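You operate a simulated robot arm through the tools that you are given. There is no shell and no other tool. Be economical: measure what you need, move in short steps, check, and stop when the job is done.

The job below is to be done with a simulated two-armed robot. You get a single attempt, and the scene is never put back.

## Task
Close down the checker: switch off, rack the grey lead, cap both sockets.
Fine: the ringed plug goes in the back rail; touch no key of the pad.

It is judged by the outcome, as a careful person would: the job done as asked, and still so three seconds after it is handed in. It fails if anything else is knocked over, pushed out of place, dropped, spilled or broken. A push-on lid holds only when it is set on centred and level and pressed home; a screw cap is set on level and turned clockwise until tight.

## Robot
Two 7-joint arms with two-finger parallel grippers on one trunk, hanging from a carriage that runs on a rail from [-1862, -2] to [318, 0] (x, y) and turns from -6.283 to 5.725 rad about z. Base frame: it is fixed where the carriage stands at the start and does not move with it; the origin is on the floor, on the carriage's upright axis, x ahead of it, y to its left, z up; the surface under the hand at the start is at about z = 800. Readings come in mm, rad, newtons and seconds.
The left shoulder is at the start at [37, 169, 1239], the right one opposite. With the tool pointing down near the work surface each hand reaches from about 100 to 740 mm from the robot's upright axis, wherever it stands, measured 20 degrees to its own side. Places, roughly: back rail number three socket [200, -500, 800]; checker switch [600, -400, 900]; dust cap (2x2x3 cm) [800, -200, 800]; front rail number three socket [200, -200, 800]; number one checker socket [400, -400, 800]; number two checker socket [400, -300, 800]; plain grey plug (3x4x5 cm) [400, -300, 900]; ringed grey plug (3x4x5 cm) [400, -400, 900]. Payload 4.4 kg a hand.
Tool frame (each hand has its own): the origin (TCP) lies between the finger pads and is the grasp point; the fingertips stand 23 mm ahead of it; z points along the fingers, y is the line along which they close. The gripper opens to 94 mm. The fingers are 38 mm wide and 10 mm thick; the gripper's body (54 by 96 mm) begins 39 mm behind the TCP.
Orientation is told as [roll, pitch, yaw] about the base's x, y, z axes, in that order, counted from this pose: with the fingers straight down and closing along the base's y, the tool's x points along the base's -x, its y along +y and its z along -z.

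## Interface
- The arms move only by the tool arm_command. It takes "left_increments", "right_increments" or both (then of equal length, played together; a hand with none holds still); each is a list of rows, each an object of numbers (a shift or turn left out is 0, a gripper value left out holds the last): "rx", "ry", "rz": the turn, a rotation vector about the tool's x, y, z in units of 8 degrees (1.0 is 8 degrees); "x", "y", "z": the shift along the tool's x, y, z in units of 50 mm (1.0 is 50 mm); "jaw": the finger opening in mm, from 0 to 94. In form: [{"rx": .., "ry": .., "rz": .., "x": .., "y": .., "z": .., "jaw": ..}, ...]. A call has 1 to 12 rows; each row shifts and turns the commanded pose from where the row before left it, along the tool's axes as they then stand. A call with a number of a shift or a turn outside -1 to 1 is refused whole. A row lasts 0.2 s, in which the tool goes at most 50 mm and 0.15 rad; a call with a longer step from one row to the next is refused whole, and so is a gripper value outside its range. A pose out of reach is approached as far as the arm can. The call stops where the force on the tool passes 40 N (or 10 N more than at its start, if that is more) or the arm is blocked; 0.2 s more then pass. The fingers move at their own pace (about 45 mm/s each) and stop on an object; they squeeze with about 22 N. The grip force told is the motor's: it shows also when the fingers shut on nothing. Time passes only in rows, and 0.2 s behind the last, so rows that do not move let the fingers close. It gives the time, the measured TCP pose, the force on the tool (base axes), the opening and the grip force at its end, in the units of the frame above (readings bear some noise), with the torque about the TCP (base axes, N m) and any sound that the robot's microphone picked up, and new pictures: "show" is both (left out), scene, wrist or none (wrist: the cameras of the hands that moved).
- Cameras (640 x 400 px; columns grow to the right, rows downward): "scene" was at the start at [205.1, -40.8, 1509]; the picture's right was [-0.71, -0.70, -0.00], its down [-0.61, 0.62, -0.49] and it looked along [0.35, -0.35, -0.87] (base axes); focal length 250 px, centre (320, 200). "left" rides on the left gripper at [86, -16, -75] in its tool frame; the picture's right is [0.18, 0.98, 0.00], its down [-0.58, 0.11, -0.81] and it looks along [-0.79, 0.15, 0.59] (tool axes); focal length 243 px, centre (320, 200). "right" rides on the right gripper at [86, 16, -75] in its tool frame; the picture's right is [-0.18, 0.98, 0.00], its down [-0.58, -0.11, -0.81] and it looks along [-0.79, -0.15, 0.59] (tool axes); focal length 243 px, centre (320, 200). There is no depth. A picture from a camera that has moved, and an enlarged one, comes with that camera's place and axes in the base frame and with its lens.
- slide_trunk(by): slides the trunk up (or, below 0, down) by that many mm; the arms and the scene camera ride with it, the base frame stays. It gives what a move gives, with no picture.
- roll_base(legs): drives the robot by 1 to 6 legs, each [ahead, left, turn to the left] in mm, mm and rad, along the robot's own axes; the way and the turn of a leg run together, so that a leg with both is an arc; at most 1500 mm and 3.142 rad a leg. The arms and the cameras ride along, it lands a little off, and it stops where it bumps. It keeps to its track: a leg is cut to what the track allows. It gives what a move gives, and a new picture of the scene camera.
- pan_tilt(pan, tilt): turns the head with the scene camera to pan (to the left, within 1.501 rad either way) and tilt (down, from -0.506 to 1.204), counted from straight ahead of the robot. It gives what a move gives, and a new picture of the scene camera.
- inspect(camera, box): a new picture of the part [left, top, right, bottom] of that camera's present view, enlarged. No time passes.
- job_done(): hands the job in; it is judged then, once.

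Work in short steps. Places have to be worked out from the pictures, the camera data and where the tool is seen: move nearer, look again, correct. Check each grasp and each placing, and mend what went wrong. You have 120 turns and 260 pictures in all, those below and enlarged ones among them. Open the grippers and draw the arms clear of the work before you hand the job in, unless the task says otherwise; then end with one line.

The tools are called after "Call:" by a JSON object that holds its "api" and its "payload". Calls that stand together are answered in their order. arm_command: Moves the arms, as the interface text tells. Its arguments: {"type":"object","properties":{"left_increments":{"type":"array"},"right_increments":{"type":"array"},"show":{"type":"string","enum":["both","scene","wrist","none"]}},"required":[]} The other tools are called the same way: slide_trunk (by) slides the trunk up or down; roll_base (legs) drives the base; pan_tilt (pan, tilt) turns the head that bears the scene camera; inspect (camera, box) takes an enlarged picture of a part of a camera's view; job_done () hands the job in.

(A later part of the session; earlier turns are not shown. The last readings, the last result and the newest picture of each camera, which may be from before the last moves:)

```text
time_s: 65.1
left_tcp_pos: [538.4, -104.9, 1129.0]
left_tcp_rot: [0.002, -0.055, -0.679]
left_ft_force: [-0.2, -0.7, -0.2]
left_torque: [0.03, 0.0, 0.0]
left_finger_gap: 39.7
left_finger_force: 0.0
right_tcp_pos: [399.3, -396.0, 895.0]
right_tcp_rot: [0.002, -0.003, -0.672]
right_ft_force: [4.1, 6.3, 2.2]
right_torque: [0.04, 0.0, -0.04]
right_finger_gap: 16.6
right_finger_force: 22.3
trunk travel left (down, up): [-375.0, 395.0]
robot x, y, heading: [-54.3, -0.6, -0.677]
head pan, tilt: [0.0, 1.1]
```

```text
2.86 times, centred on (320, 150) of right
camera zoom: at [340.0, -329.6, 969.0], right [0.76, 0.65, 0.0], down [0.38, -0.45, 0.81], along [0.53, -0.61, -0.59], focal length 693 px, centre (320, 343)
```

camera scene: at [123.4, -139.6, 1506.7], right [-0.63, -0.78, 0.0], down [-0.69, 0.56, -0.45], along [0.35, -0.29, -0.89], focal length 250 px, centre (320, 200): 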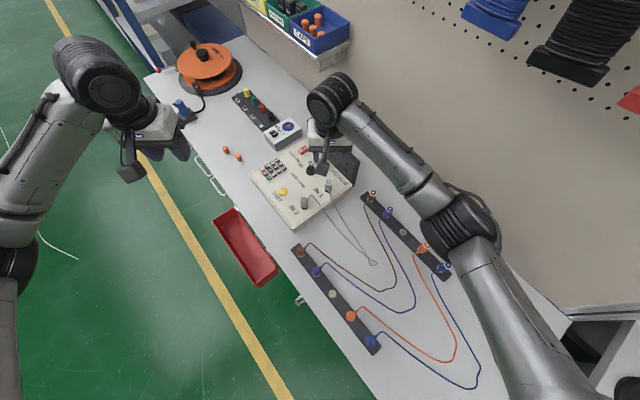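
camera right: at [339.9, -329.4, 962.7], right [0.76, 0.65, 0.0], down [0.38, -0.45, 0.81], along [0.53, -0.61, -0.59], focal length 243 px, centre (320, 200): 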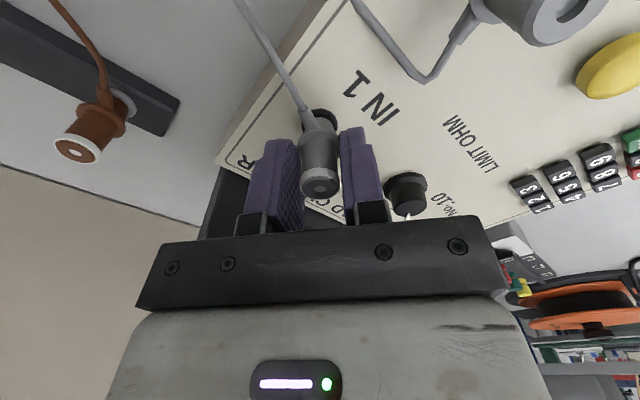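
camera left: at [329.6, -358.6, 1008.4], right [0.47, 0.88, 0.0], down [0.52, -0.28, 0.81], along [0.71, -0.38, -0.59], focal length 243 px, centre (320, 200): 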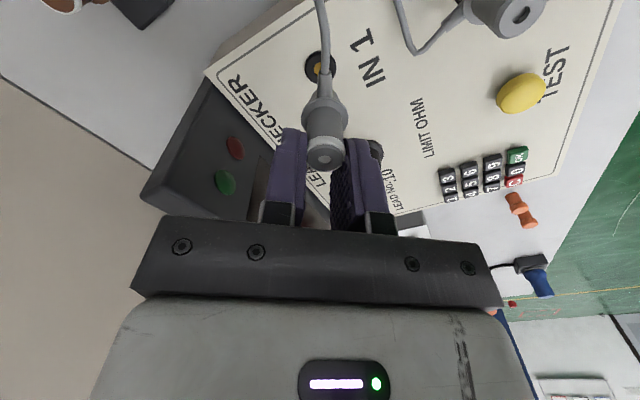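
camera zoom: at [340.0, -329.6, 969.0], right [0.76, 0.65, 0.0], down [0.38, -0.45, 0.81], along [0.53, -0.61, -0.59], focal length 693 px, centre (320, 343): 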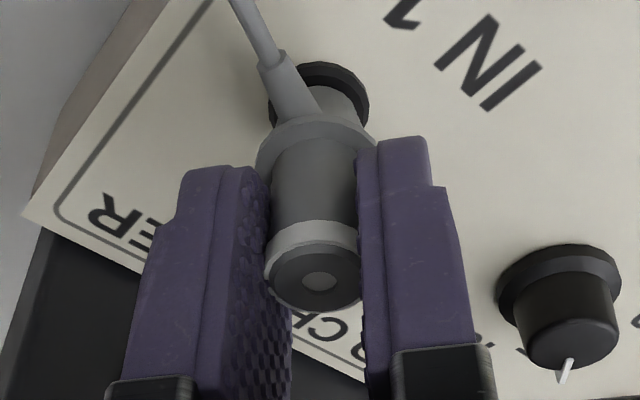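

Good grip (16.6 mm). I pull it out and carry it slowly toward the back rail.

Call:
{"api": "arm_command", "payload": {"right_increments": [{"z": -0.3}, {"z": -0.4}, {"z": -0.6}, {"x": 0.36, "y": -0.43}, {"x": 0.36, "y": -0.43}, {"x": 0.36, "y": -0.43}, {"x": 0.36, "y": -0.43}, {"x": 0.36, "y": -0.43}, {"x": 0.36, "y": -0.43}, {"x": 0.36, "y": -0.43}, {"x": 0.36, "y": -0.43}, {}], "show": "both"}}

Call:
{"api": "inspect", "payload": {"camera": "right", "box": [220, 0, 420, 200]}}

Call:
{"api": "inspect", "payload": {"camera": "scene", "box": [350, 170, 460, 280]}}

```text
time_s: 67.7
left_tcp_pos: [538.6, -106.7, 1128.9]
left_tcp_rot: [-0.002, -0.054, -0.68]
left_ft_force: [-0.1, -0.5, 0.3]
left_torque: [0.05, 0.03, 0.0]
left_finger_gap: 40.2
left_finger_force: 0.1
right_tcp_pos: [177.8, -441.7, 959.9]
right_tcp_rot: [0.002, -0.003, -0.671]
right_ft_force: [0.1, -0.5, -0.1]
right_torque: [0.0, 0.01, 0.0]
right_finger_gap: 16.5
right_finger_force: 22.1
trunk travel left (down, up): [-375.0, 395.0]
robot x, y, heading: [-51.7, -0.5, -0.678]
head pan, tilt: [0.0, 1.1]
camera scene: at [123.1, -139.4, 1506.6], right [-0.63, -0.78, 0.0], down [-0.69, 0.56, -0.45], along [0.35, -0.29, -0.89], focal length 250 px, centre (320, 200)
camera right: at [119.1, -375.3, 1034.5], right [0.76, 0.65, 0.0], down [0.38, -0.45, 0.81], along [0.53, -0.61, -0.59], focal length 243 px, centre (320, 200)
```

scene: 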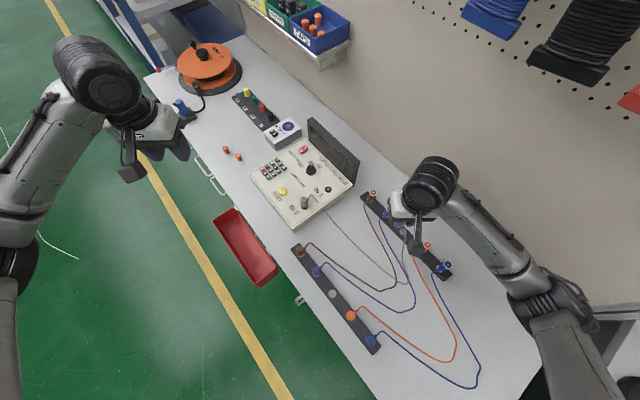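
right: 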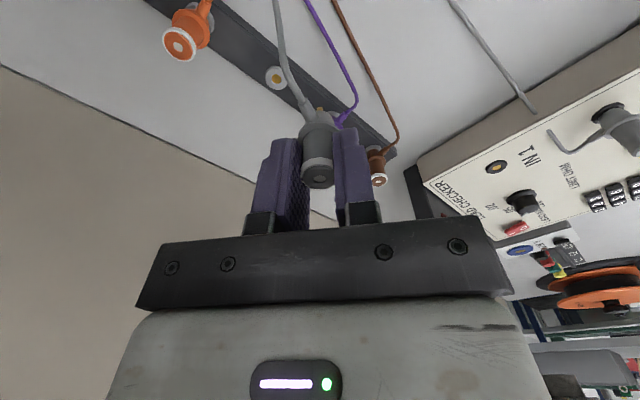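

```text
2.00 times, centred on (320, 100) of right
camera zoom: at [119.1, -375.3, 1034.5], right [0.76, 0.65, 0.0], down [0.38, -0.45, 0.81], along [0.53, -0.61, -0.59], focal length 485 px, centre (320, 400)
```

zoom: 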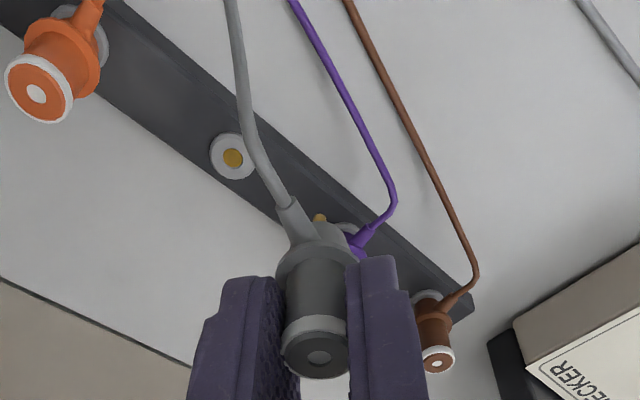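

```text
3.64 times, centred on (405, 225) of scene
camera zoom: at [123.1, -139.4, 1506.6], right [-0.63, -0.78, 0.0], down [-0.69, 0.56, -0.45], along [0.35, -0.29, -0.89], focal length 911 px, centre (11, 109)
```

zoom: 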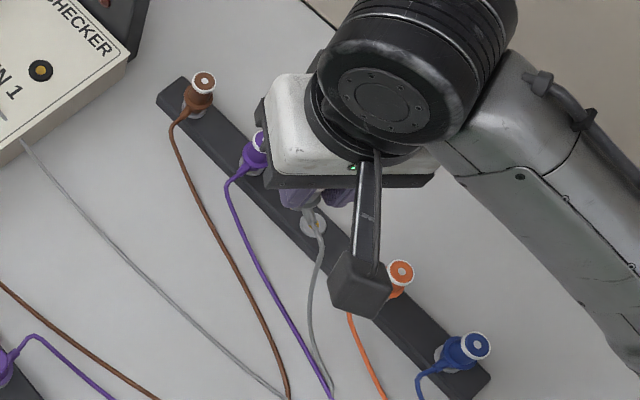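

Transport went fine. The rail socket is at about (165, -484); I move over it and lower partway, then check.

Call:
{"api": "arm_command", "payload": {"right_increments": [{"x": -0.16, "y": -0.4}, {"x": -0.155, "y": -0.4}, {"z": 0.4}, {"z": 0.4}, {}], "show": "none"}}

Call:
{"api": "inspect", "payload": {"camera": "right", "box": [240, 30, 400, 190]}}

Call:
{"api": "inspect", "payload": {"camera": "scene", "box": [380, 200, 450, 260]}}

Call:
{"api": "inspect", "payload": {"camera": "left", "box": [0, 0, 320, 200]}}

```text
time_s: 68.9
left_tcp_pos: [538.0, -105.4, 1129.3]
left_tcp_rot: [0.001, -0.055, -0.678]
left_ft_force: [0.3, -0.1, 0.0]
left_torque: [0.01, -0.01, 0.03]
left_finger_gap: 39.8
left_finger_force: 0.1
right_tcp_pos: [164.7, -483.3, 919.1]
right_tcp_rot: [0.001, -0.006, -0.673]
right_ft_force: [0.0, 0.5, 0.2]
right_torque: [0.0, 0.01, -0.01]
right_finger_gap: 16.6
right_finger_force: 21.6
trunk travel left (down, up): [-375.0, 395.0]
robot x, y, heading: [-51.5, 0.8, -0.681]
head pan, tilt: [0.0, 1.1]
```

```text
2.50 times, centred on (320, 110) of right
camera zoom: at [105.9, -417.1, 993.5], right [0.76, 0.65, 0.0], down [0.38, -0.45, 0.81], along [0.53, -0.61, -0.59], focal length 606 px, centre (320, 425)
```

zoom: 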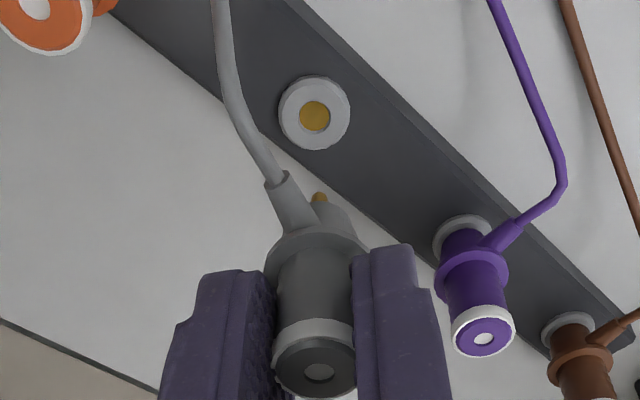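

```text
6.67 times, centred on (415, 230) of scene
camera zoom: at [122.8, -139.5, 1506.6], right [-0.63, -0.78, 0.0], down [-0.69, 0.56, -0.45], along [0.35, -0.29, -0.89], focal length 1670 px, centre (-313, 0)
```

zoom: 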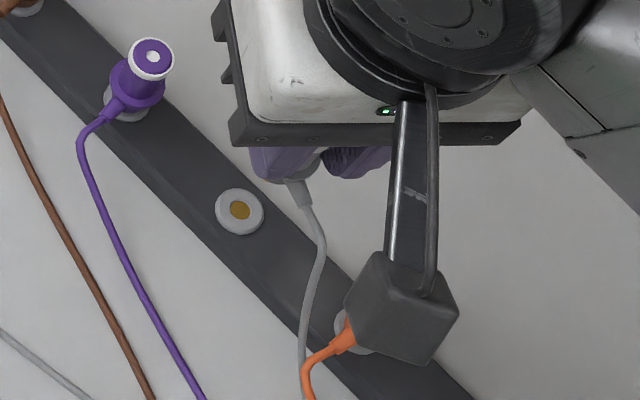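

```text
2.00 times, centred on (160, 100) of left
camera zoom: at [456.9, -61.7, 1198.2], right [0.47, 0.88, -0.01], down [0.49, -0.25, 0.84], along [0.73, -0.4, -0.55], focal length 485 px, centre (640, 400)
```

zoom: 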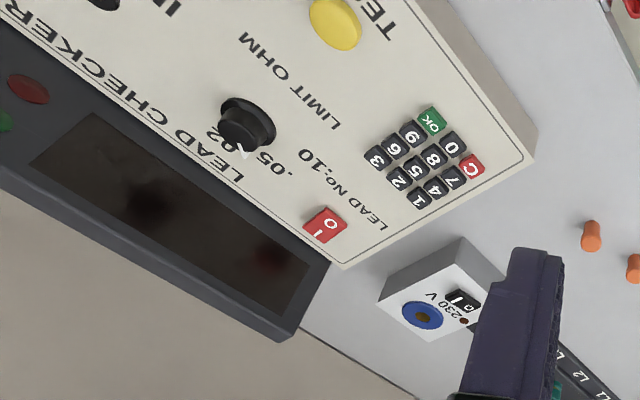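

Alignment is within 2 mm. I nudge and lower another 26 mm, then check again.

Call:
{"api": "arm_command", "payload": {"right_increments": [{"x": -0.02, "y": -0.024}, {"z": 0.26}, {"z": 0.26}, {}], "show": "none"}}

Call:
{"api": "inspect", "payload": {"camera": "right", "box": [260, 30, 380, 150]}}

Call:
{"api": "inspect", "payload": {"camera": "scene", "box": [380, 200, 450, 260]}}

```text
time_s: 69.9
left_tcp_pos: [538.2, -105.9, 1129.5]
left_tcp_rot: [0.0, -0.055, -0.68]
left_ft_force: [-0.3, -0.6, 0.0]
left_torque: [-0.01, 0.03, 0.0]
left_finger_gap: 39.8
left_finger_force: 0.0
right_tcp_pos: [166.1, -485.0, 895.0]
right_tcp_rot: [0.001, -0.005, -0.673]
right_ft_force: [-0.5, 0.3, 0.5]
right_torque: [-0.03, 0.02, -0.01]
right_finger_gap: 16.6
right_finger_force: 23.0
trunk travel left (down, up): [-375.0, 395.0]
robot x, y, heading: [-47.1, -2.9, -0.682]
head pan, tilt: [0.0, 1.1]
```

```text
3.33 times, centred on (320, 90) of right
camera zoom: at [107.3, -418.9, 968.7], right [0.76, 0.65, 0.0], down [0.38, -0.45, 0.81], along [0.53, -0.61, -0.59], focal length 809 px, centre (320, 567)
```

zoom: 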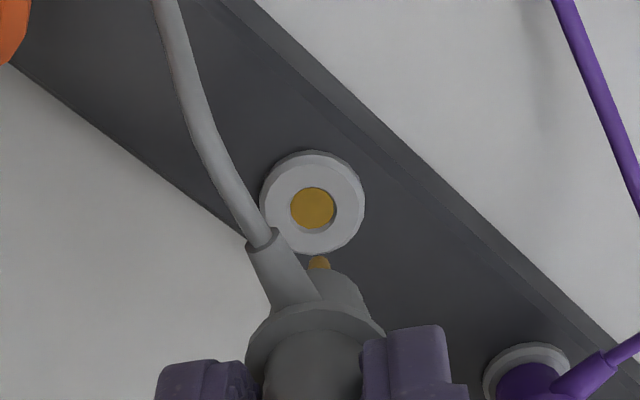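

```text
6.67 times, centred on (415, 230) of scene
camera zoom: at [122.7, -139.5, 1506.5], right [-0.63, -0.78, 0.0], down [-0.69, 0.56, -0.45], along [0.35, -0.29, -0.89], focal length 1670 px, centre (-313, 0)
```

zoom: 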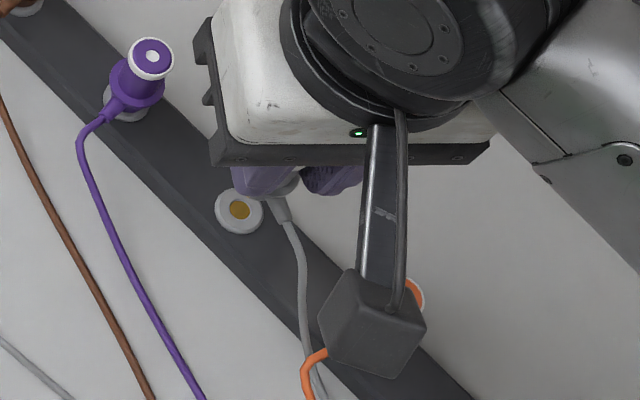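

Pin is 1 mm to one side and ~18 mm above the socket. I nudge and lower in small steps.

Call:
{"api": "arm_command", "payload": {"right_increments": [{"y": -0.024}, {"z": 0.12}, {"z": 0.12}, {"z": 0.08}, {}], "show": "none"}}

Call:
{"api": "inspect", "payload": {"camera": "right", "box": [270, 50, 370, 150]}}

```text
time_s: 71.1
left_tcp_pos: [537.2, -104.9, 1128.6]
left_tcp_rot: [0.001, -0.054, -0.679]
left_ft_force: [-0.5, -0.1, -0.4]
left_torque: [0.0, -0.02, 0.0]
left_finger_gap: 40.1
left_finger_force: 0.1
right_tcp_pos: [166.5, -485.6, 877.7]
right_tcp_rot: [0.003, -0.006, -0.674]
right_ft_force: [-0.2, 0.2, -1.0]
right_torque: [-0.02, 0.01, -0.01]
right_finger_gap: 16.8
right_finger_force: 22.4
trunk travel left (down, up): [-375.0, 395.0]
robot x, y, heading: [-51.0, -0.6, -0.678]
head pan, tilt: [0.0, 1.1]
```

```text
4.00 times, centred on (320, 100) of right
camera zoom: at [106.4, -419.9, 952.3], right [0.76, 0.65, 0.0], down [0.38, -0.45, 0.81], along [0.53, -0.61, -0.59], focal length 970 px, centre (320, 600)
```

zoom: 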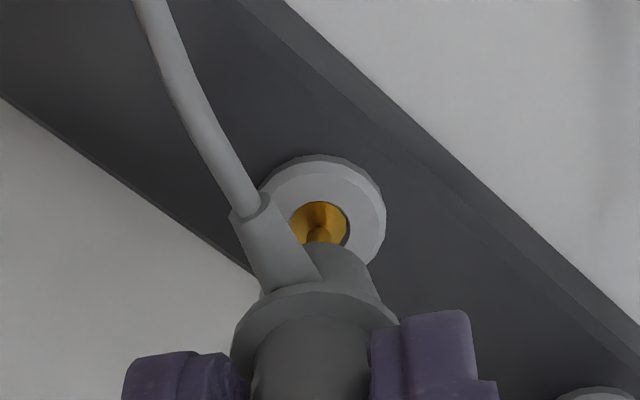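

The pin is centred in the gold contact. I push it down.

Call:
{"api": "arm_command", "payload": {"right_increments": [{"z": 0.06}, {"z": 0.06}, {"z": 0.06}, {"z": 0.06}, {"z": 0.06}, {}], "show": "none"}}

Call:
{"api": "inspect", "payload": {"camera": "right", "box": [240, 50, 400, 210]}}

```text
time_s: 72.5
left_tcp_pos: [538.0, -106.7, 1129.2]
left_tcp_rot: [-0.001, -0.054, -0.679]
left_ft_force: [0.3, -0.3, 0.0]
left_torque: [0.02, -0.01, -0.03]
left_finger_gap: 40.1
left_finger_force: 0.1
right_tcp_pos: [164.7, -486.0, 862.1]
right_tcp_rot: [0.001, -0.005, -0.671]
right_ft_force: [-3.7, 2.8, 19.1]
right_torque: [0.02, 0.06, -0.07]
right_finger_gap: 16.8
right_finger_force: 21.9
trunk travel left (down, up): [-375.0, 395.0]
robot x, y, heading: [-50.8, 1.3, -0.68]
head pan, tilt: [0.0, 1.1]
```

```text
2.50 times, centred on (320, 130) of right
camera zoom: at [106.7, -420.0, 937.2], right [0.76, 0.65, 0.0], down [0.38, -0.45, 0.81], along [0.53, -0.61, -0.59], focal length 606 px, centre (320, 375)
```

zoom: 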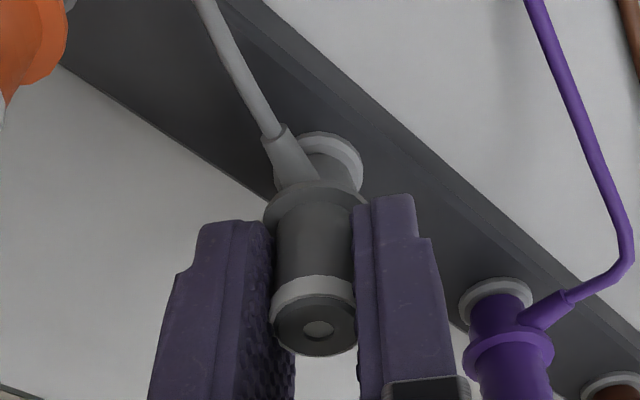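

Force is building; I press a little more to seat it fully.

Call:
{"api": "arm_command", "payload": {"right_increments": [{"z": 0.05}, {"z": 0.05}, {}], "show": "none"}}

Call:
{"api": "inspect", "payload": {"camera": "right", "box": [240, 50, 400, 210]}}

```text
time_s: 73.1
left_tcp_pos: [537.3, -106.0, 1129.0]
left_tcp_rot: [-0.001, -0.053, -0.68]
left_ft_force: [-0.4, -0.3, -1.0]
left_torque: [0.0, -0.02, 0.01]
left_finger_gap: 40.0
left_finger_force: 0.1
right_tcp_pos: [165.3, -486.8, 860.4]
right_tcp_rot: [0.003, -0.01, -0.672]
right_ft_force: [-4.2, 1.9, 10.7]
right_torque: [0.05, 0.28, 0.0]
right_finger_gap: 16.6
right_finger_force: 22.0
trunk travel left (down, up): [-375.0, 395.0]
robot x, y, heading: [-53.3, -1.3, -0.679]
head pan, tilt: [0.0, 1.1]
stopped in row 3 (right hand): the force on the tool passed its limit at 44 N (the readings are from after the stop); the commanded pose is now the measured one
```

```text
2.50 times, centred on (320, 130) of right
camera zoom: at [106.7, -420.3, 934.1], right [0.76, 0.65, 0.01], down [0.38, -0.44, 0.81], along [0.53, -0.61, -0.58], focal length 606 px, centre (320, 375)
```

zoom: 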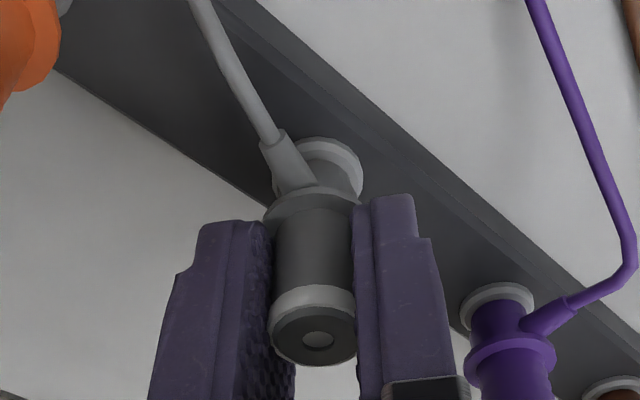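

Pressed home at 44 N. I release and lift straight up, then compare its height with the neighbours.

Call:
{"api": "arm_command", "payload": {"right_increments": [{"jaw": 40}, {}, {}, {"z": -0.5}, {"z": -0.8}, {"z": -0.8}, {}], "show": "none"}}

Call:
{"api": "inspect", "payload": {"camera": "right", "box": [200, 0, 440, 160]}}

Call:
{"api": "inspect", "payload": {"camera": "scene", "box": [380, 190, 450, 260]}}

```text
time_s: 74.7
left_tcp_pos: [536.5, -105.8, 1128.7]
left_tcp_rot: [0.0, -0.054, -0.678]
left_ft_force: [0.5, 0.4, -0.7]
left_torque: [-0.01, 0.0, 0.01]
left_finger_gap: 39.8
left_finger_force: 0.0
right_tcp_pos: [165.8, -480.7, 966.0]
right_tcp_rot: [0.004, -0.006, -0.672]
right_ft_force: [0.3, -0.3, 0.4]
right_torque: [-0.01, 0.03, -0.03]
right_finger_gap: 40.0
right_finger_force: 0.1
trunk travel left (down, up): [-375.0, 395.0]
robot x, y, heading: [-54.1, 1.9, -0.681]
head pan, tilt: [0.0, 1.1]
```

```text
2.50 times, centred on (320, 80) of right
camera zoom: at [106.3, -416.2, 1038.9], right [0.76, 0.66, 0.01], down [0.38, -0.45, 0.81], along [0.53, -0.61, -0.59], focal length 606 px, centre (320, 500)
```

zoom: 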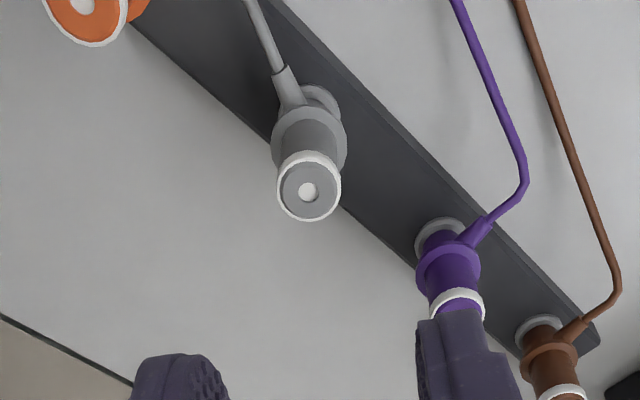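

```text
5.71 times, centred on (415, 225) of scene
camera zoom: at [122.5, -139.2, 1506.4], right [-0.63, -0.78, 0.0], down [-0.69, 0.56, -0.45], along [0.35, -0.28, -0.89], focal length 1431 px, centre (-223, 57)
```

zoom: 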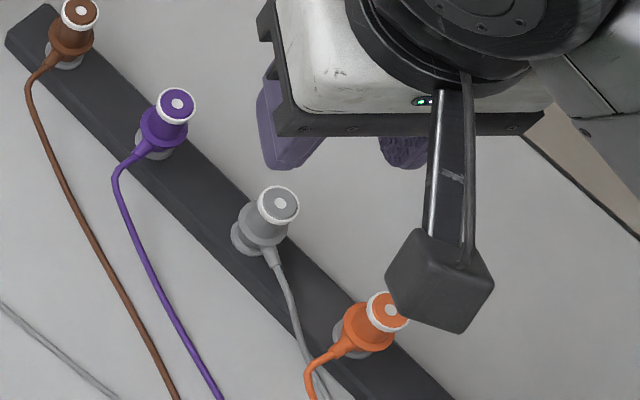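

The ringed plug sits level with its neighbours. Next the plain plug in IN 2: I move the right hand above it.

Call:
{"api": "arm_command", "payload": {"right_increments": [{"x": -0.184, "y": 0.705}, {"x": -0.184, "y": 0.705}, {"x": -0.184, "y": 0.705}, {"x": -0.184, "y": 0.705}, {"x": -0.184, "y": 0.705}, {"x": -0.184, "y": 0.705}, {"x": -0.184, "y": 0.705}, {"x": -0.184, "y": 0.705}, {}], "show": "scene"}}

Call:
{"api": "inspect", "payload": {"camera": "right", "box": [240, 0, 440, 200]}}

Call:
{"api": "inspect", "payload": {"camera": "scene", "box": [270, 165, 350, 235]}}

```text
time_s: 76.7
left_tcp_pos: [536.4, -106.4, 1128.4]
left_tcp_rot: [0.0, -0.054, -0.682]
left_ft_force: [-0.3, 0.5, -1.0]
left_torque: [0.02, 0.0, 0.0]
left_finger_gap: 39.7
left_finger_force: 0.0
right_tcp_pos: [398.5, -308.7, 966.5]
right_tcp_rot: [0.003, -0.009, -0.672]
right_ft_force: [0.6, 0.5, 0.4]
right_torque: [0.02, -0.02, -0.02]
right_finger_gap: 39.9
right_finger_force: 0.1
trunk travel left (down, up): [-375.0, 395.0]
robot x, y, heading: [-51.3, 2.2, -0.682]
head pan, tilt: [0.0, 1.1]
camera scene: at [122.2, -139.8, 1506.5], right [-0.63, -0.78, 0.0], down [-0.69, 0.56, -0.45], along [0.35, -0.29, -0.89], focal length 250 px, centre (320, 200)
```

scene: 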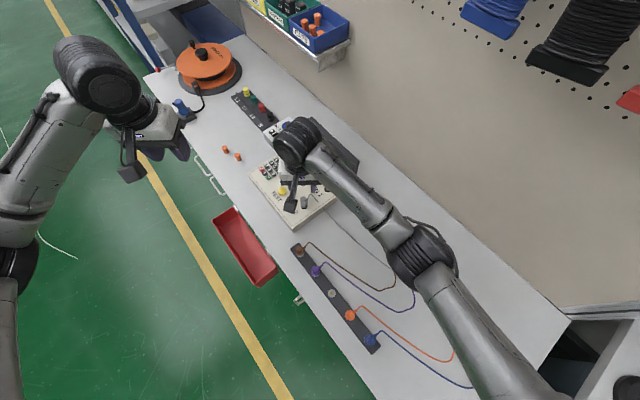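

```text
2.00 times, centred on (340, 100) of right
camera zoom: at [339.2, -243.0, 1039.8], right [0.76, 0.65, 0.0], down [0.38, -0.45, 0.81], along [0.53, -0.61, -0.59], focal length 485 px, centre (280, 400)
```

zoom: 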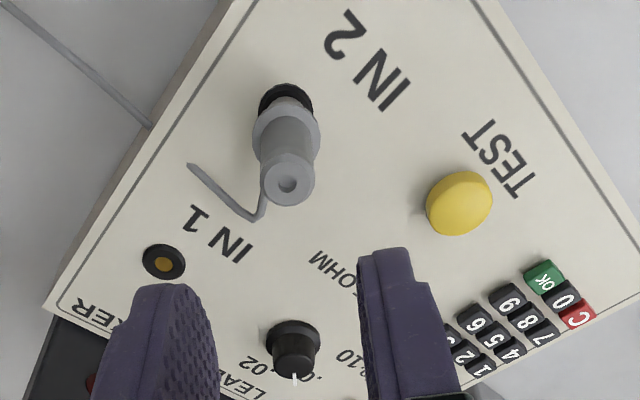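

```text
5.71 times, centred on (310, 200) of scene
camera zoom: at [122.2, -139.8, 1506.5], right [-0.63, -0.78, 0.0], down [-0.69, 0.56, -0.45], along [0.35, -0.29, -0.89], focal length 1431 px, centre (377, 200)
```

zoom: 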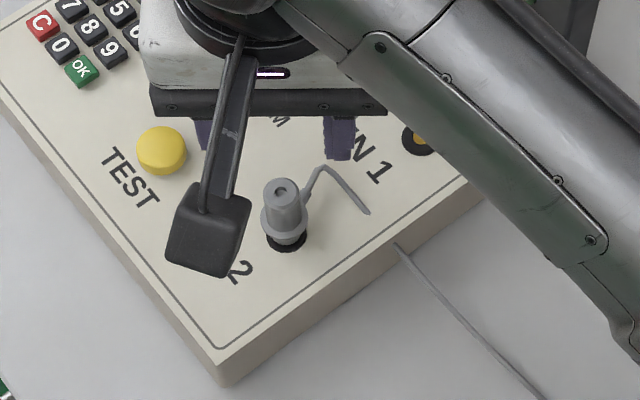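

Plain plug ring at about (397, -305). I adjust, descend to z≈895 and close.

Call:
{"api": "arm_command", "payload": {"right_increments": [{"x": 0.056, "y": 0.038, "z": 0.4}, {"z": 0.5}, {"z": 0.35}, {"z": 0.17}, {}, {"jaw": 0}, {}, {}, {}], "show": "none"}}

Call:
{"api": "inspect", "payload": {"camera": "right", "box": [240, 60, 400, 220]}}

```text
time_s: 78.7
left_tcp_pos: [539.3, -104.9, 1130.0]
left_tcp_rot: [0.002, -0.053, -0.679]
left_ft_force: [-0.4, -0.2, -0.3]
left_torque: [0.04, 0.0, 0.02]
left_finger_gap: 40.0
left_finger_force: 0.0
right_tcp_pos: [398.0, -304.8, 894.8]
right_tcp_rot: [0.005, -0.008, -0.671]
right_ft_force: [5.0, 3.6, -2.0]
right_torque: [-0.17, 0.09, -0.02]
right_finger_gap: 16.7
right_finger_force: 22.4
trunk travel left (down, up): [-375.0, 395.0]
robot x, y, heading: [-47.6, -0.3, -0.675]
head pan, tilt: [0.0, 1.1]
```

```text
2.50 times, centred on (320, 140) of right
camera zoom: at [339.3, -239.4, 968.7], right [0.76, 0.66, 0.01], down [0.38, -0.45, 0.81], along [0.53, -0.61, -0.59], focal length 606 px, centre (320, 350)
```

zoom: 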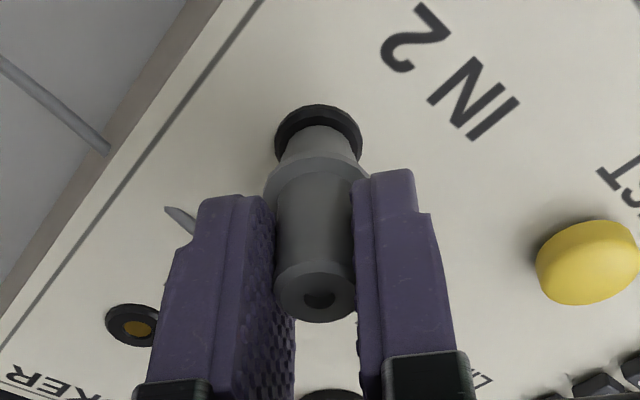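

Gripped. I pull it out and carry it to the front rail's middle socket.

Call:
{"api": "arm_command", "payload": {"right_increments": [{"z": -0.3}, {"z": -0.4}, {"z": -0.6}, {"x": 0.53, "y": -0.167}, {"x": 0.53, "y": -0.167}, {"x": 0.53, "y": -0.167}, {"x": 0.53, "y": -0.167}, {"x": 0.53, "y": -0.167}, {"x": 0.53, "y": -0.167}, {"x": 0.53, "y": -0.167}, {"x": 0.53, "y": -0.167}, {}], "show": "both"}}

Call:
{"api": "inspect", "payload": {"camera": "right", "box": [220, 0, 420, 200]}}

```text
time_s: 81.3
left_tcp_pos: [537.8, -105.5, 1128.4]
left_tcp_rot: [0.0, -0.053, -0.679]
left_ft_force: [0.4, -0.3, -0.4]
left_torque: [0.04, 0.02, -0.02]
left_finger_gap: 40.2
left_finger_force: 0.1
right_tcp_pos: [190.7, -226.0, 958.6]
right_tcp_rot: [0.003, -0.008, -0.671]
right_ft_force: [-0.7, 0.6, 0.1]
right_torque: [0.0, -0.01, -0.01]
right_finger_gap: 16.6
right_finger_force: 21.8
trunk travel left (down, up): [-375.0, 395.0]
robot x, y, heading: [-50.7, -3.0, -0.678]
head pan, tilt: [0.0, 1.1]
camera scene: at [122.8, -139.6, 1506.6], right [-0.63, -0.78, 0.0], down [-0.69, 0.56, -0.45], along [0.35, -0.29, -0.89], focal length 250 px, centre (320, 200)
camera right: at [131.1, -160.2, 1032.2], right [0.76, 0.66, 0.01], down [0.38, -0.45, 0.81], along [0.53, -0.61, -0.59], focal length 243 px, centre (320, 200)
```

scene: 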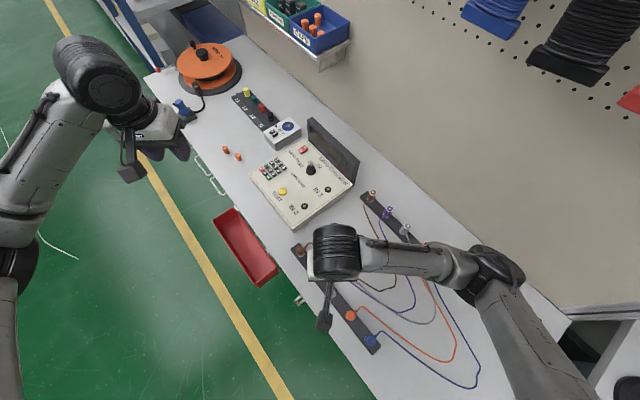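
right: 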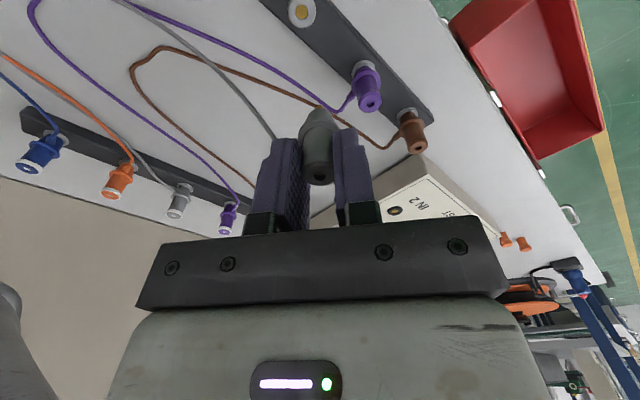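

```text
2.00 times, centred on (320, 100) of right
camera zoom: at [131.1, -160.2, 1032.2], right [0.76, 0.66, 0.01], down [0.38, -0.45, 0.81], along [0.53, -0.61, -0.59], focal length 485 px, centre (320, 400)
```

zoom: 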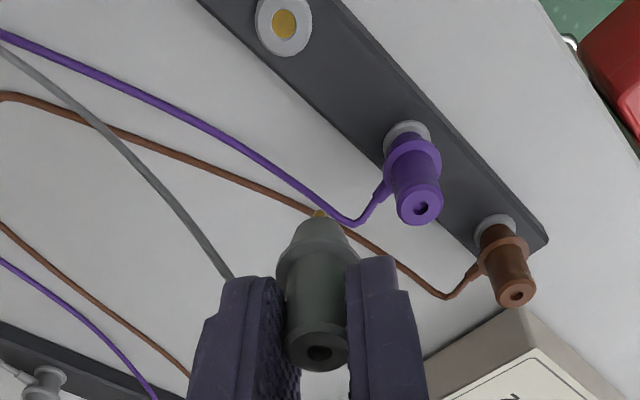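

The socket is at about (163.5, -215). I move over it and lower partway.

Call:
{"api": "arm_command", "payload": {"right_increments": [{"x": 0.26, "y": -0.068}, {"x": 0.256, "y": -0.068}, {"z": 0.4}, {"z": 0.45}, {"z": 0.4}, {}], "show": "none"}}

Call:
{"api": "inspect", "payload": {"camera": "right", "box": [260, 20, 380, 140]}}

Call:
{"api": "inspect", "payload": {"camera": "scene", "box": [290, 240, 390, 350]}}

```text
time_s: 82.7
left_tcp_pos: [538.9, -106.4, 1129.0]
left_tcp_rot: [0.0, -0.053, -0.679]
left_ft_force: [0.3, 0.1, 0.0]
left_torque: [-0.01, 0.04, 0.02]
left_finger_gap: 40.1
left_finger_force: 0.1
right_tcp_pos: [167.2, -217.4, 894.8]
right_tcp_rot: [0.004, -0.009, -0.67]
right_ft_force: [-0.4, 0.5, 0.6]
right_torque: [0.02, 0.01, -0.02]
right_finger_gap: 16.6
right_finger_force: 22.1
trunk travel left (down, up): [-375.0, 395.0]
robot x, y, heading: [-52.2, 2.7, -0.679]
head pan, tilt: [0.0, 1.1]
```

```text
3.33 times, centred on (320, 80) of right
camera zoom: at [108.2, -151.1, 969.8], right [0.76, 0.66, 0.01], down [0.38, -0.45, 0.81], along [0.53, -0.61, -0.59], focal length 809 px, centre (320, 600)
```

zoom: 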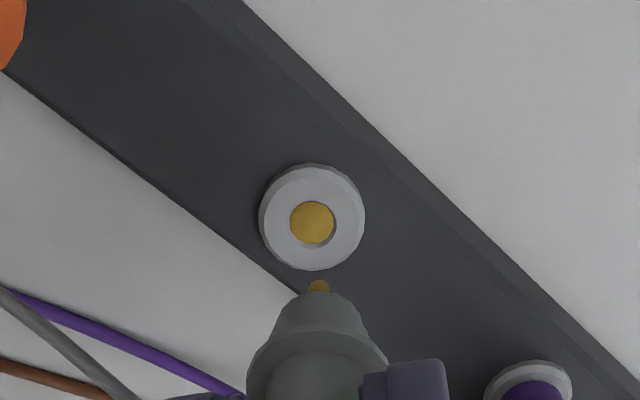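

```text
3.64 times, centred on (340, 295) of scene
camera zoom: at [122.7, -139.6, 1506.6], right [-0.63, -0.78, 0.0], down [-0.69, 0.56, -0.45], along [0.35, -0.29, -0.89], focal length 911 px, centre (247, -146)
```

zoom: 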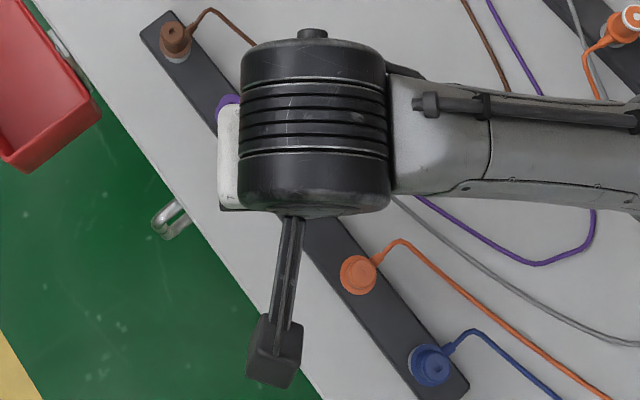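

Compared with the other rail insertion, the pin needs ~3 mm toward the robot and 1 mm sideways. I adjust and lower 17 mm.

Call:
{"api": "arm_command", "payload": {"right_increments": [{"x": 0.06, "y": -0.028}, {"z": 0.12}, {"z": 0.12}, {"z": 0.1}, {}], "show": "none"}}

Call:
{"api": "inspect", "payload": {"camera": "right", "box": [270, 50, 370, 150]}}

```text
time_s: 83.9
left_tcp_pos: [538.0, -105.7, 1128.8]
left_tcp_rot: [0.001, -0.054, -0.678]
left_ft_force: [0.2, -0.4, -0.5]
left_torque: [0.0, 0.03, -0.02]
left_finger_gap: 39.8
left_finger_force: 0.0
right_tcp_pos: [164.7, -215.3, 878.0]
right_tcp_rot: [0.005, -0.01, -0.671]
right_ft_force: [0.5, 0.6, 1.0]
right_torque: [0.01, 0.0, -0.01]
right_finger_gap: 16.2
right_finger_force: 22.4
trunk travel left (down, up): [-375.0, 395.0]
robot x, y, heading: [-52.4, 1.4, -0.684]
head pan, tilt: [0.0, 1.1]
```

```text
4.00 times, centred on (320, 100) of right
camera zoom: at [105.1, -149.8, 952.3], right [0.76, 0.65, 0.01], down [0.38, -0.45, 0.81], along [0.53, -0.61, -0.59], focal length 970 px, centre (320, 600)
```

zoom: 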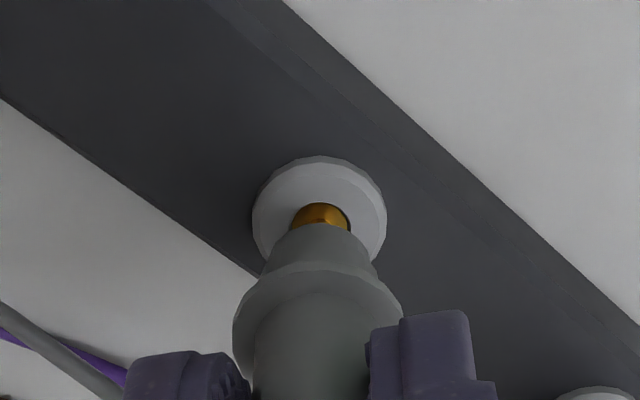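

Matches the earlier good alignment. I push it home.

Call:
{"api": "arm_command", "payload": {"right_increments": [{"z": 0.06}, {"z": 0.06}, {"z": 0.06}, {"z": 0.06}, {"z": 0.06}, {"z": 0.05}, {"z": 0.05}, {}], "show": "none"}}

Call:
{"api": "inspect", "payload": {"camera": "right", "box": [240, 50, 400, 210]}}

```text
time_s: 85.0
left_tcp_pos: [536.8, -106.1, 1128.6]
left_tcp_rot: [0.003, -0.055, -0.68]
left_ft_force: [0.1, 0.1, -0.1]
left_torque: [-0.01, 0.03, 0.02]
left_finger_gap: 39.9
left_finger_force: 0.0
right_tcp_pos: [163.7, -215.0, 869.0]
right_tcp_rot: [0.009, -0.014, -0.669]
right_ft_force: [-5.2, 0.0, 15.6]
right_torque: [-0.19, 0.46, -0.14]
right_finger_gap: 16.3
right_finger_force: 21.7
trunk travel left (down, up): [-375.0, 395.0]
robot x, y, heading: [-48.0, -0.9, -0.678]
head pan, tilt: [0.0, 1.1]
stopped in row 5 (right hand): the force on the tool passed its limit at 46 N (the readings are from after the stop); the commanded pose is now the measured one
```

```text
2.50 times, centred on (320, 130) of right
camera zoom: at [104.2, -149.7, 943.3], right [0.75, 0.66, 0.01], down [0.38, -0.45, 0.81], along [0.54, -0.61, -0.58], focal length 606 px, centre (320, 375)
```

zoom: 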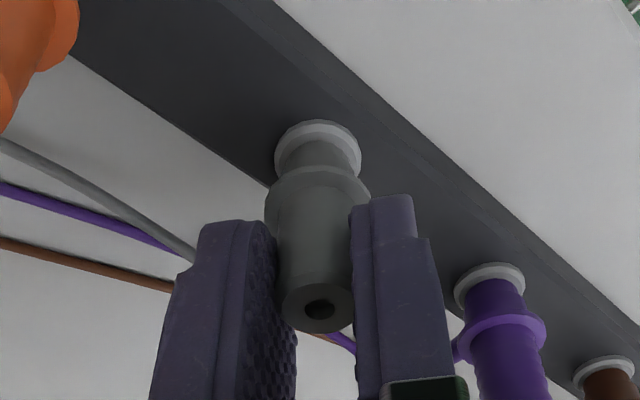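

It stopped at 46 N; plug sits ~6 mm lower in the hand than the first one, so it's about seated. I press once more, then release and check against neighbours.

Call:
{"api": "arm_command", "payload": {"right_increments": [{"z": 0.04}, {"z": 0.04}, {"z": 0.03}, {}], "show": "none"}}

Call:
{"api": "arm_command", "payload": {"right_increments": [{"jaw": 40}, {}, {}, {"z": -0.5}, {"z": -0.8}, {"z": -0.8}, {}], "show": "none"}}

Call:
{"api": "inspect", "payload": {"camera": "right", "box": [200, 0, 440, 160]}}

```text
time_s: 85.4
left_tcp_pos: [536.1, -106.2, 1127.5]
left_tcp_rot: [0.001, -0.053, -0.681]
left_ft_force: [-0.6, 0.3, -0.3]
left_torque: [0.03, 0.01, -0.05]
left_finger_gap: 40.3
left_finger_force: 0.1
right_tcp_pos: [163.4, -214.5, 868.7]
right_tcp_rot: [0.012, -0.014, -0.667]
right_ft_force: [-5.3, -2.5, 15.2]
right_torque: [-0.3, 0.52, -0.08]
right_finger_gap: 16.2
right_finger_force: 22.2
trunk travel left (down, up): [-375.0, 395.0]
robot x, y, heading: [-49.6, 3.1, -0.681]
head pan, tilt: [0.0, 1.1]
stopped in row 2 (right hand): the force on the tool passed its limit at 43 N (the readings are from after the stop); the commanded pose is now the measured one
```

```text
time_s: 87.0
left_tcp_pos: [537.2, -104.7, 1128.5]
left_tcp_rot: [0.0, -0.053, -0.68]
left_ft_force: [-0.9, 0.3, -0.3]
left_torque: [0.0, 0.03, 0.0]
left_finger_gap: 39.8
left_finger_force: 0.1
right_tcp_pos: [163.9, -212.6, 973.9]
right_tcp_rot: [0.013, -0.012, -0.665]
right_ft_force: [0.9, 0.7, -0.3]
right_torque: [0.0, 0.0, 0.0]
right_finger_gap: 39.9
right_finger_force: 0.1
trunk travel left (down, up): [-375.0, 395.0]
robot x, y, heading: [-49.4, -1.1, -0.683]
head pan, tilt: [0.0, 1.1]
```

```text
2.50 times, centred on (320, 80) of right
camera zoom: at [103.4, -148.5, 1048.0], right [0.75, 0.66, 0.02], down [0.37, -0.45, 0.81], along [0.54, -0.61, -0.58], focal length 606 px, centre (320, 500)
```

zoom: 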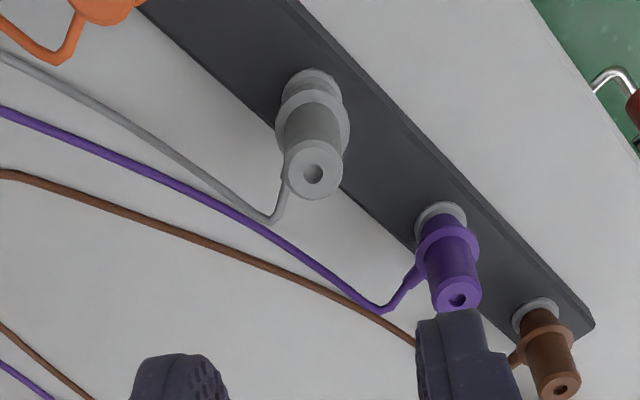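

Its apparent height matches the ringed one's. I move the right hand away and verify both rails from the scene camera.

Call:
{"api": "arm_command", "payload": {"right_increments": [{"z": -0.9}, {"z": -0.9}, {"y": -0.8, "x": 0.2}, {"y": -0.8, "x": 0.2}, {"y": -0.8, "x": 0.2}, {"y": -0.8}, {}], "show": "scene"}}

Call:
{"api": "inspect", "payload": {"camera": "scene", "box": [285, 235, 385, 355]}}

Call:
{"api": "inspect", "payload": {"camera": "scene", "box": [220, 110, 370, 235]}}

```text
time_s: 88.6
left_tcp_pos: [538.1, -105.6, 1129.3]
left_tcp_rot: [0.002, -0.054, -0.68]
left_ft_force: [0.3, 0.5, -0.5]
left_torque: [0.0, 0.05, -0.04]
left_finger_gap: 39.9
left_finger_force: 0.1
right_tcp_pos: [84.0, -336.5, 1058.0]
right_tcp_rot: [0.013, -0.014, -0.666]
right_ft_force: [-0.1, 0.1, -0.5]
right_torque: [-0.01, 0.02, 0.01]
right_finger_gap: 39.7
right_finger_force: 0.0
right hand out of reach, approached as far as the arm can: row 4, 5, 6
trunk travel left (down, up): [-375.0, 395.0]
robot x, y, heading: [-50.5, -0.4, -0.679]
head pan, tilt: [0.0, 1.1]
camera scene: at [122.8, -139.4, 1506.6], right [-0.63, -0.78, 0.0], down [-0.69, 0.56, -0.45], along [0.35, -0.29, -0.89], focal length 250 px, centre (320, 200)
```

scene: 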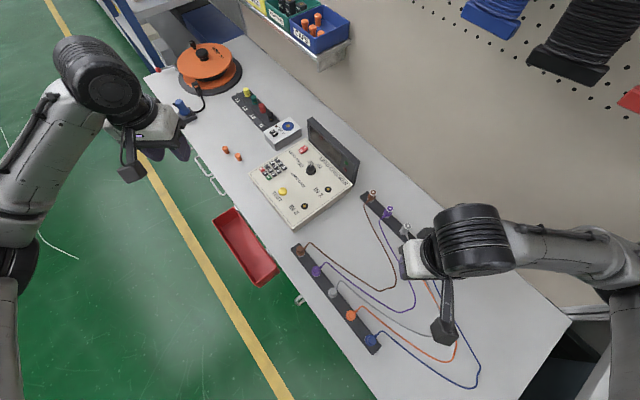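

```text
3.33 times, centred on (335, 295) of scene
camera zoom: at [122.8, -139.4, 1506.6], right [-0.63, -0.78, 0.0], down [-0.69, 0.56, -0.45], along [0.35, -0.29, -0.89], focal length 835 px, centre (270, -117)
```

zoom: 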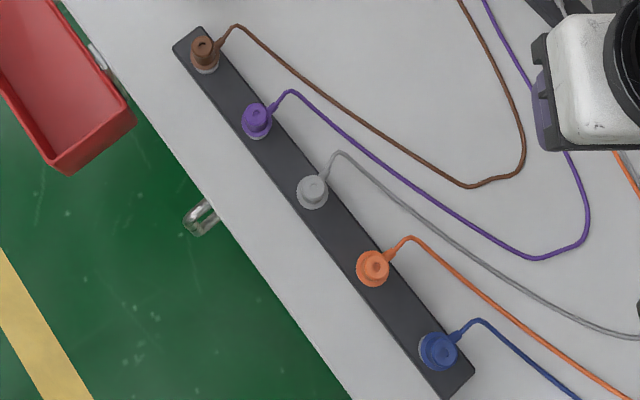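

```text
3.20 times, centred on (295, 172) of scene
camera zoom: at [122.8, -139.4, 1506.6], right [-0.63, -0.78, 0.0], down [-0.69, 0.56, -0.45], along [0.35, -0.29, -0.89], focal length 801 px, centre (400, 288)
```

zoom: 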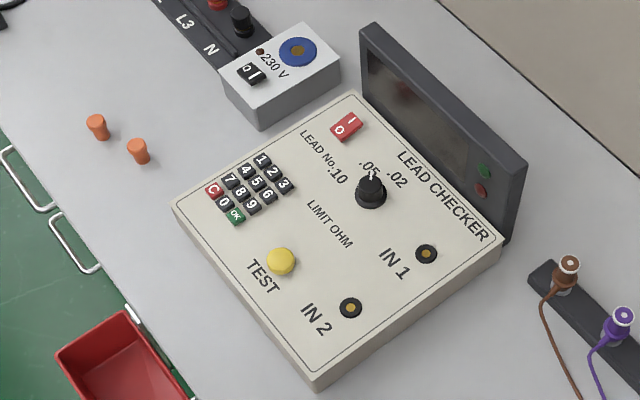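

All right: both plugs racked, both sockets open, display dark. Now the caps, with the left hand. First I raise and tuck the right arm further aside.

Call:
{"api": "arm_command", "payload": {"right_increments": [{"z": -0.8}, {"z": -0.8}, {"z": -0.8}, {"y": -0.6}, {"y": -0.6}, {"y": -0.6}, {"y": -0.6}, {}], "show": "none"}}

Call:
{"api": "roll_base", "payload": {"legs": [[155.6, 126, 0]]}}

```text
time_s: 90.4
left_tcp_pos: [537.2, -105.8, 1129.2]
left_tcp_rot: [0.0, -0.055, -0.681]
left_ft_force: [0.5, -0.4, -0.5]
left_torque: [-0.01, -0.02, -0.02]
left_finger_gap: 40.0
left_finger_force: 0.0
right_tcp_pos: [5.8, -430.8, 1177.8]
right_tcp_rot: [0.012, -0.014, -0.668]
right_ft_force: [0.1, 0.3, -0.4]
right_torque: [-0.04, -0.02, -0.02]
right_finger_gap: 40.1
right_finger_force: 0.1
trunk travel left (down, up): [-375.0, 395.0]
robot x, y, heading: [-49.3, 2.9, -0.682]
head pan, tilt: [0.0, 1.1]
```

```text
time_s: 92.0
left_tcp_pos: [736.5, -105.4, 1128.9]
left_tcp_rot: [0.0, -0.055, -0.68]
left_ft_force: [0.6, 0.5, 0.2]
left_torque: [-0.01, -0.01, -0.02]
left_finger_gap: 40.0
left_finger_force: 0.1
right_tcp_pos: [204.1, -431.1, 1178.2]
right_tcp_rot: [0.014, -0.013, -0.666]
right_ft_force: [0.7, 0.0, 0.4]
right_torque: [-0.01, -0.01, -0.02]
right_finger_gap: 40.0
right_finger_force: 0.1
trunk travel left (down, up): [-375.0, 395.0]
robot x, y, heading: [146.7, 1.2, -0.681]
head pan, tilt: [0.0, 1.1]
camera scene: at [319.9, -139.3, 1506.6], right [-0.63, -0.78, 0.0], down [-0.69, 0.56, -0.45], along [0.35, -0.29, -0.89], focal length 250 px, centre (320, 200)
```

scene: 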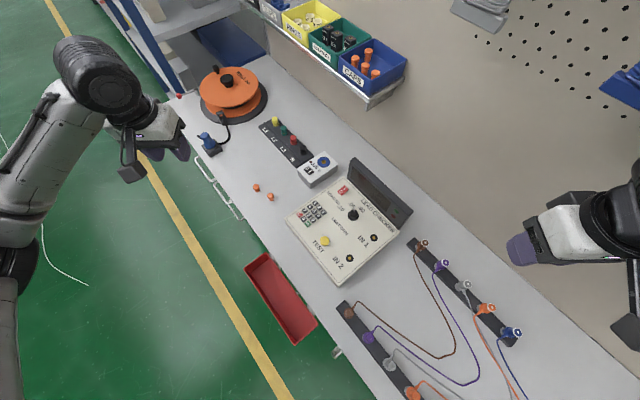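

Clear view. I zoom in on the caps and on the sockets for positions.

Call:
{"api": "inspect", "payload": {"camera": "scene", "box": [245, 175, 285, 205]}}

Call:
{"api": "inspect", "payload": {"camera": "scene", "box": [330, 225, 390, 270]}}

Call:
{"api": "inspect", "payload": {"camera": "left", "box": [0, 0, 320, 200]}}

Call:
{"api": "inspect", "payload": {"camera": "scene", "box": [400, 225, 530, 350]}}

```text
13.33 times, centred on (265, 190) of scene
camera zoom: at [319.9, -139.3, 1506.6], right [-0.63, -0.78, 0.0], down [-0.69, 0.56, -0.45], along [0.35, -0.29, -0.89], focal length 3339 px, centre (1053, 333)
```

zoom: 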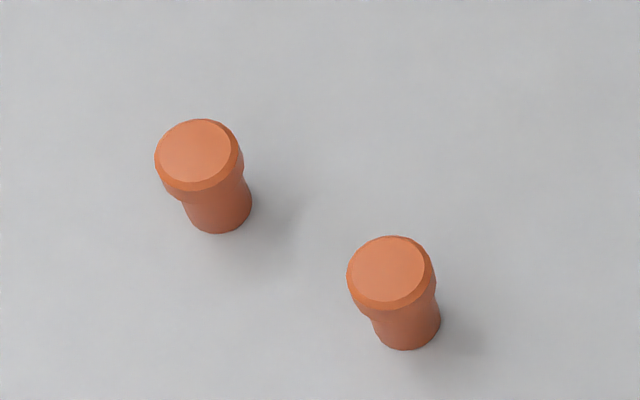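

```text
8.89 times, centred on (360, 248) of scene
camera zoom: at [319.9, -139.3, 1506.6], right [-0.63, -0.78, 0.0], down [-0.69, 0.56, -0.45], along [0.35, -0.29, -0.89], focal length 2226 px, centre (-36, -222)
```

zoom: 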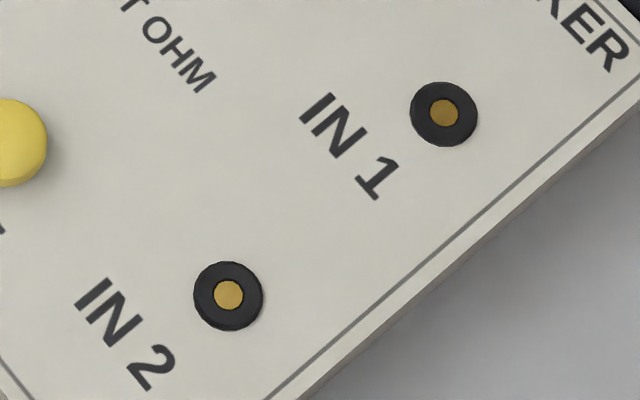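

```text
2.00 times, centred on (160, 100) of left
camera zoom: at [654.0, -61.6, 1198.3], right [0.48, 0.88, -0.01], down [0.49, -0.25, 0.84], along [0.73, -0.4, -0.55], focal length 485 px, centre (640, 400)
```

zoom: 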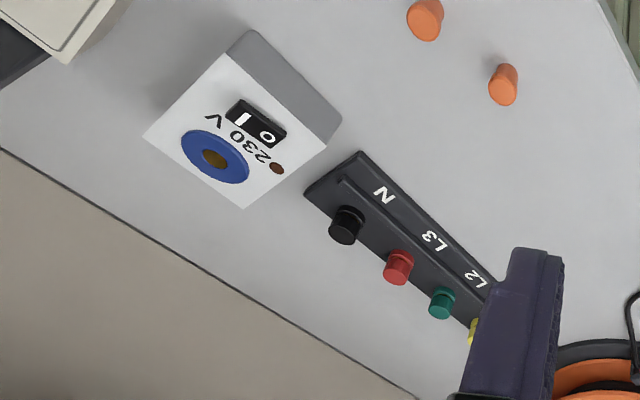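

```text
3.20 times, centred on (465, 288) of scene
camera zoom: at [319.9, -139.3, 1506.6], right [-0.63, -0.78, 0.0], down [-0.69, 0.56, -0.45], along [0.35, -0.29, -0.89], focal length 801 px, centre (-144, -80)
```

zoom: 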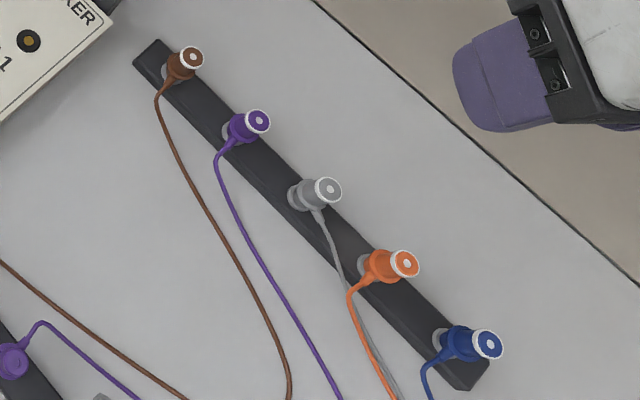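

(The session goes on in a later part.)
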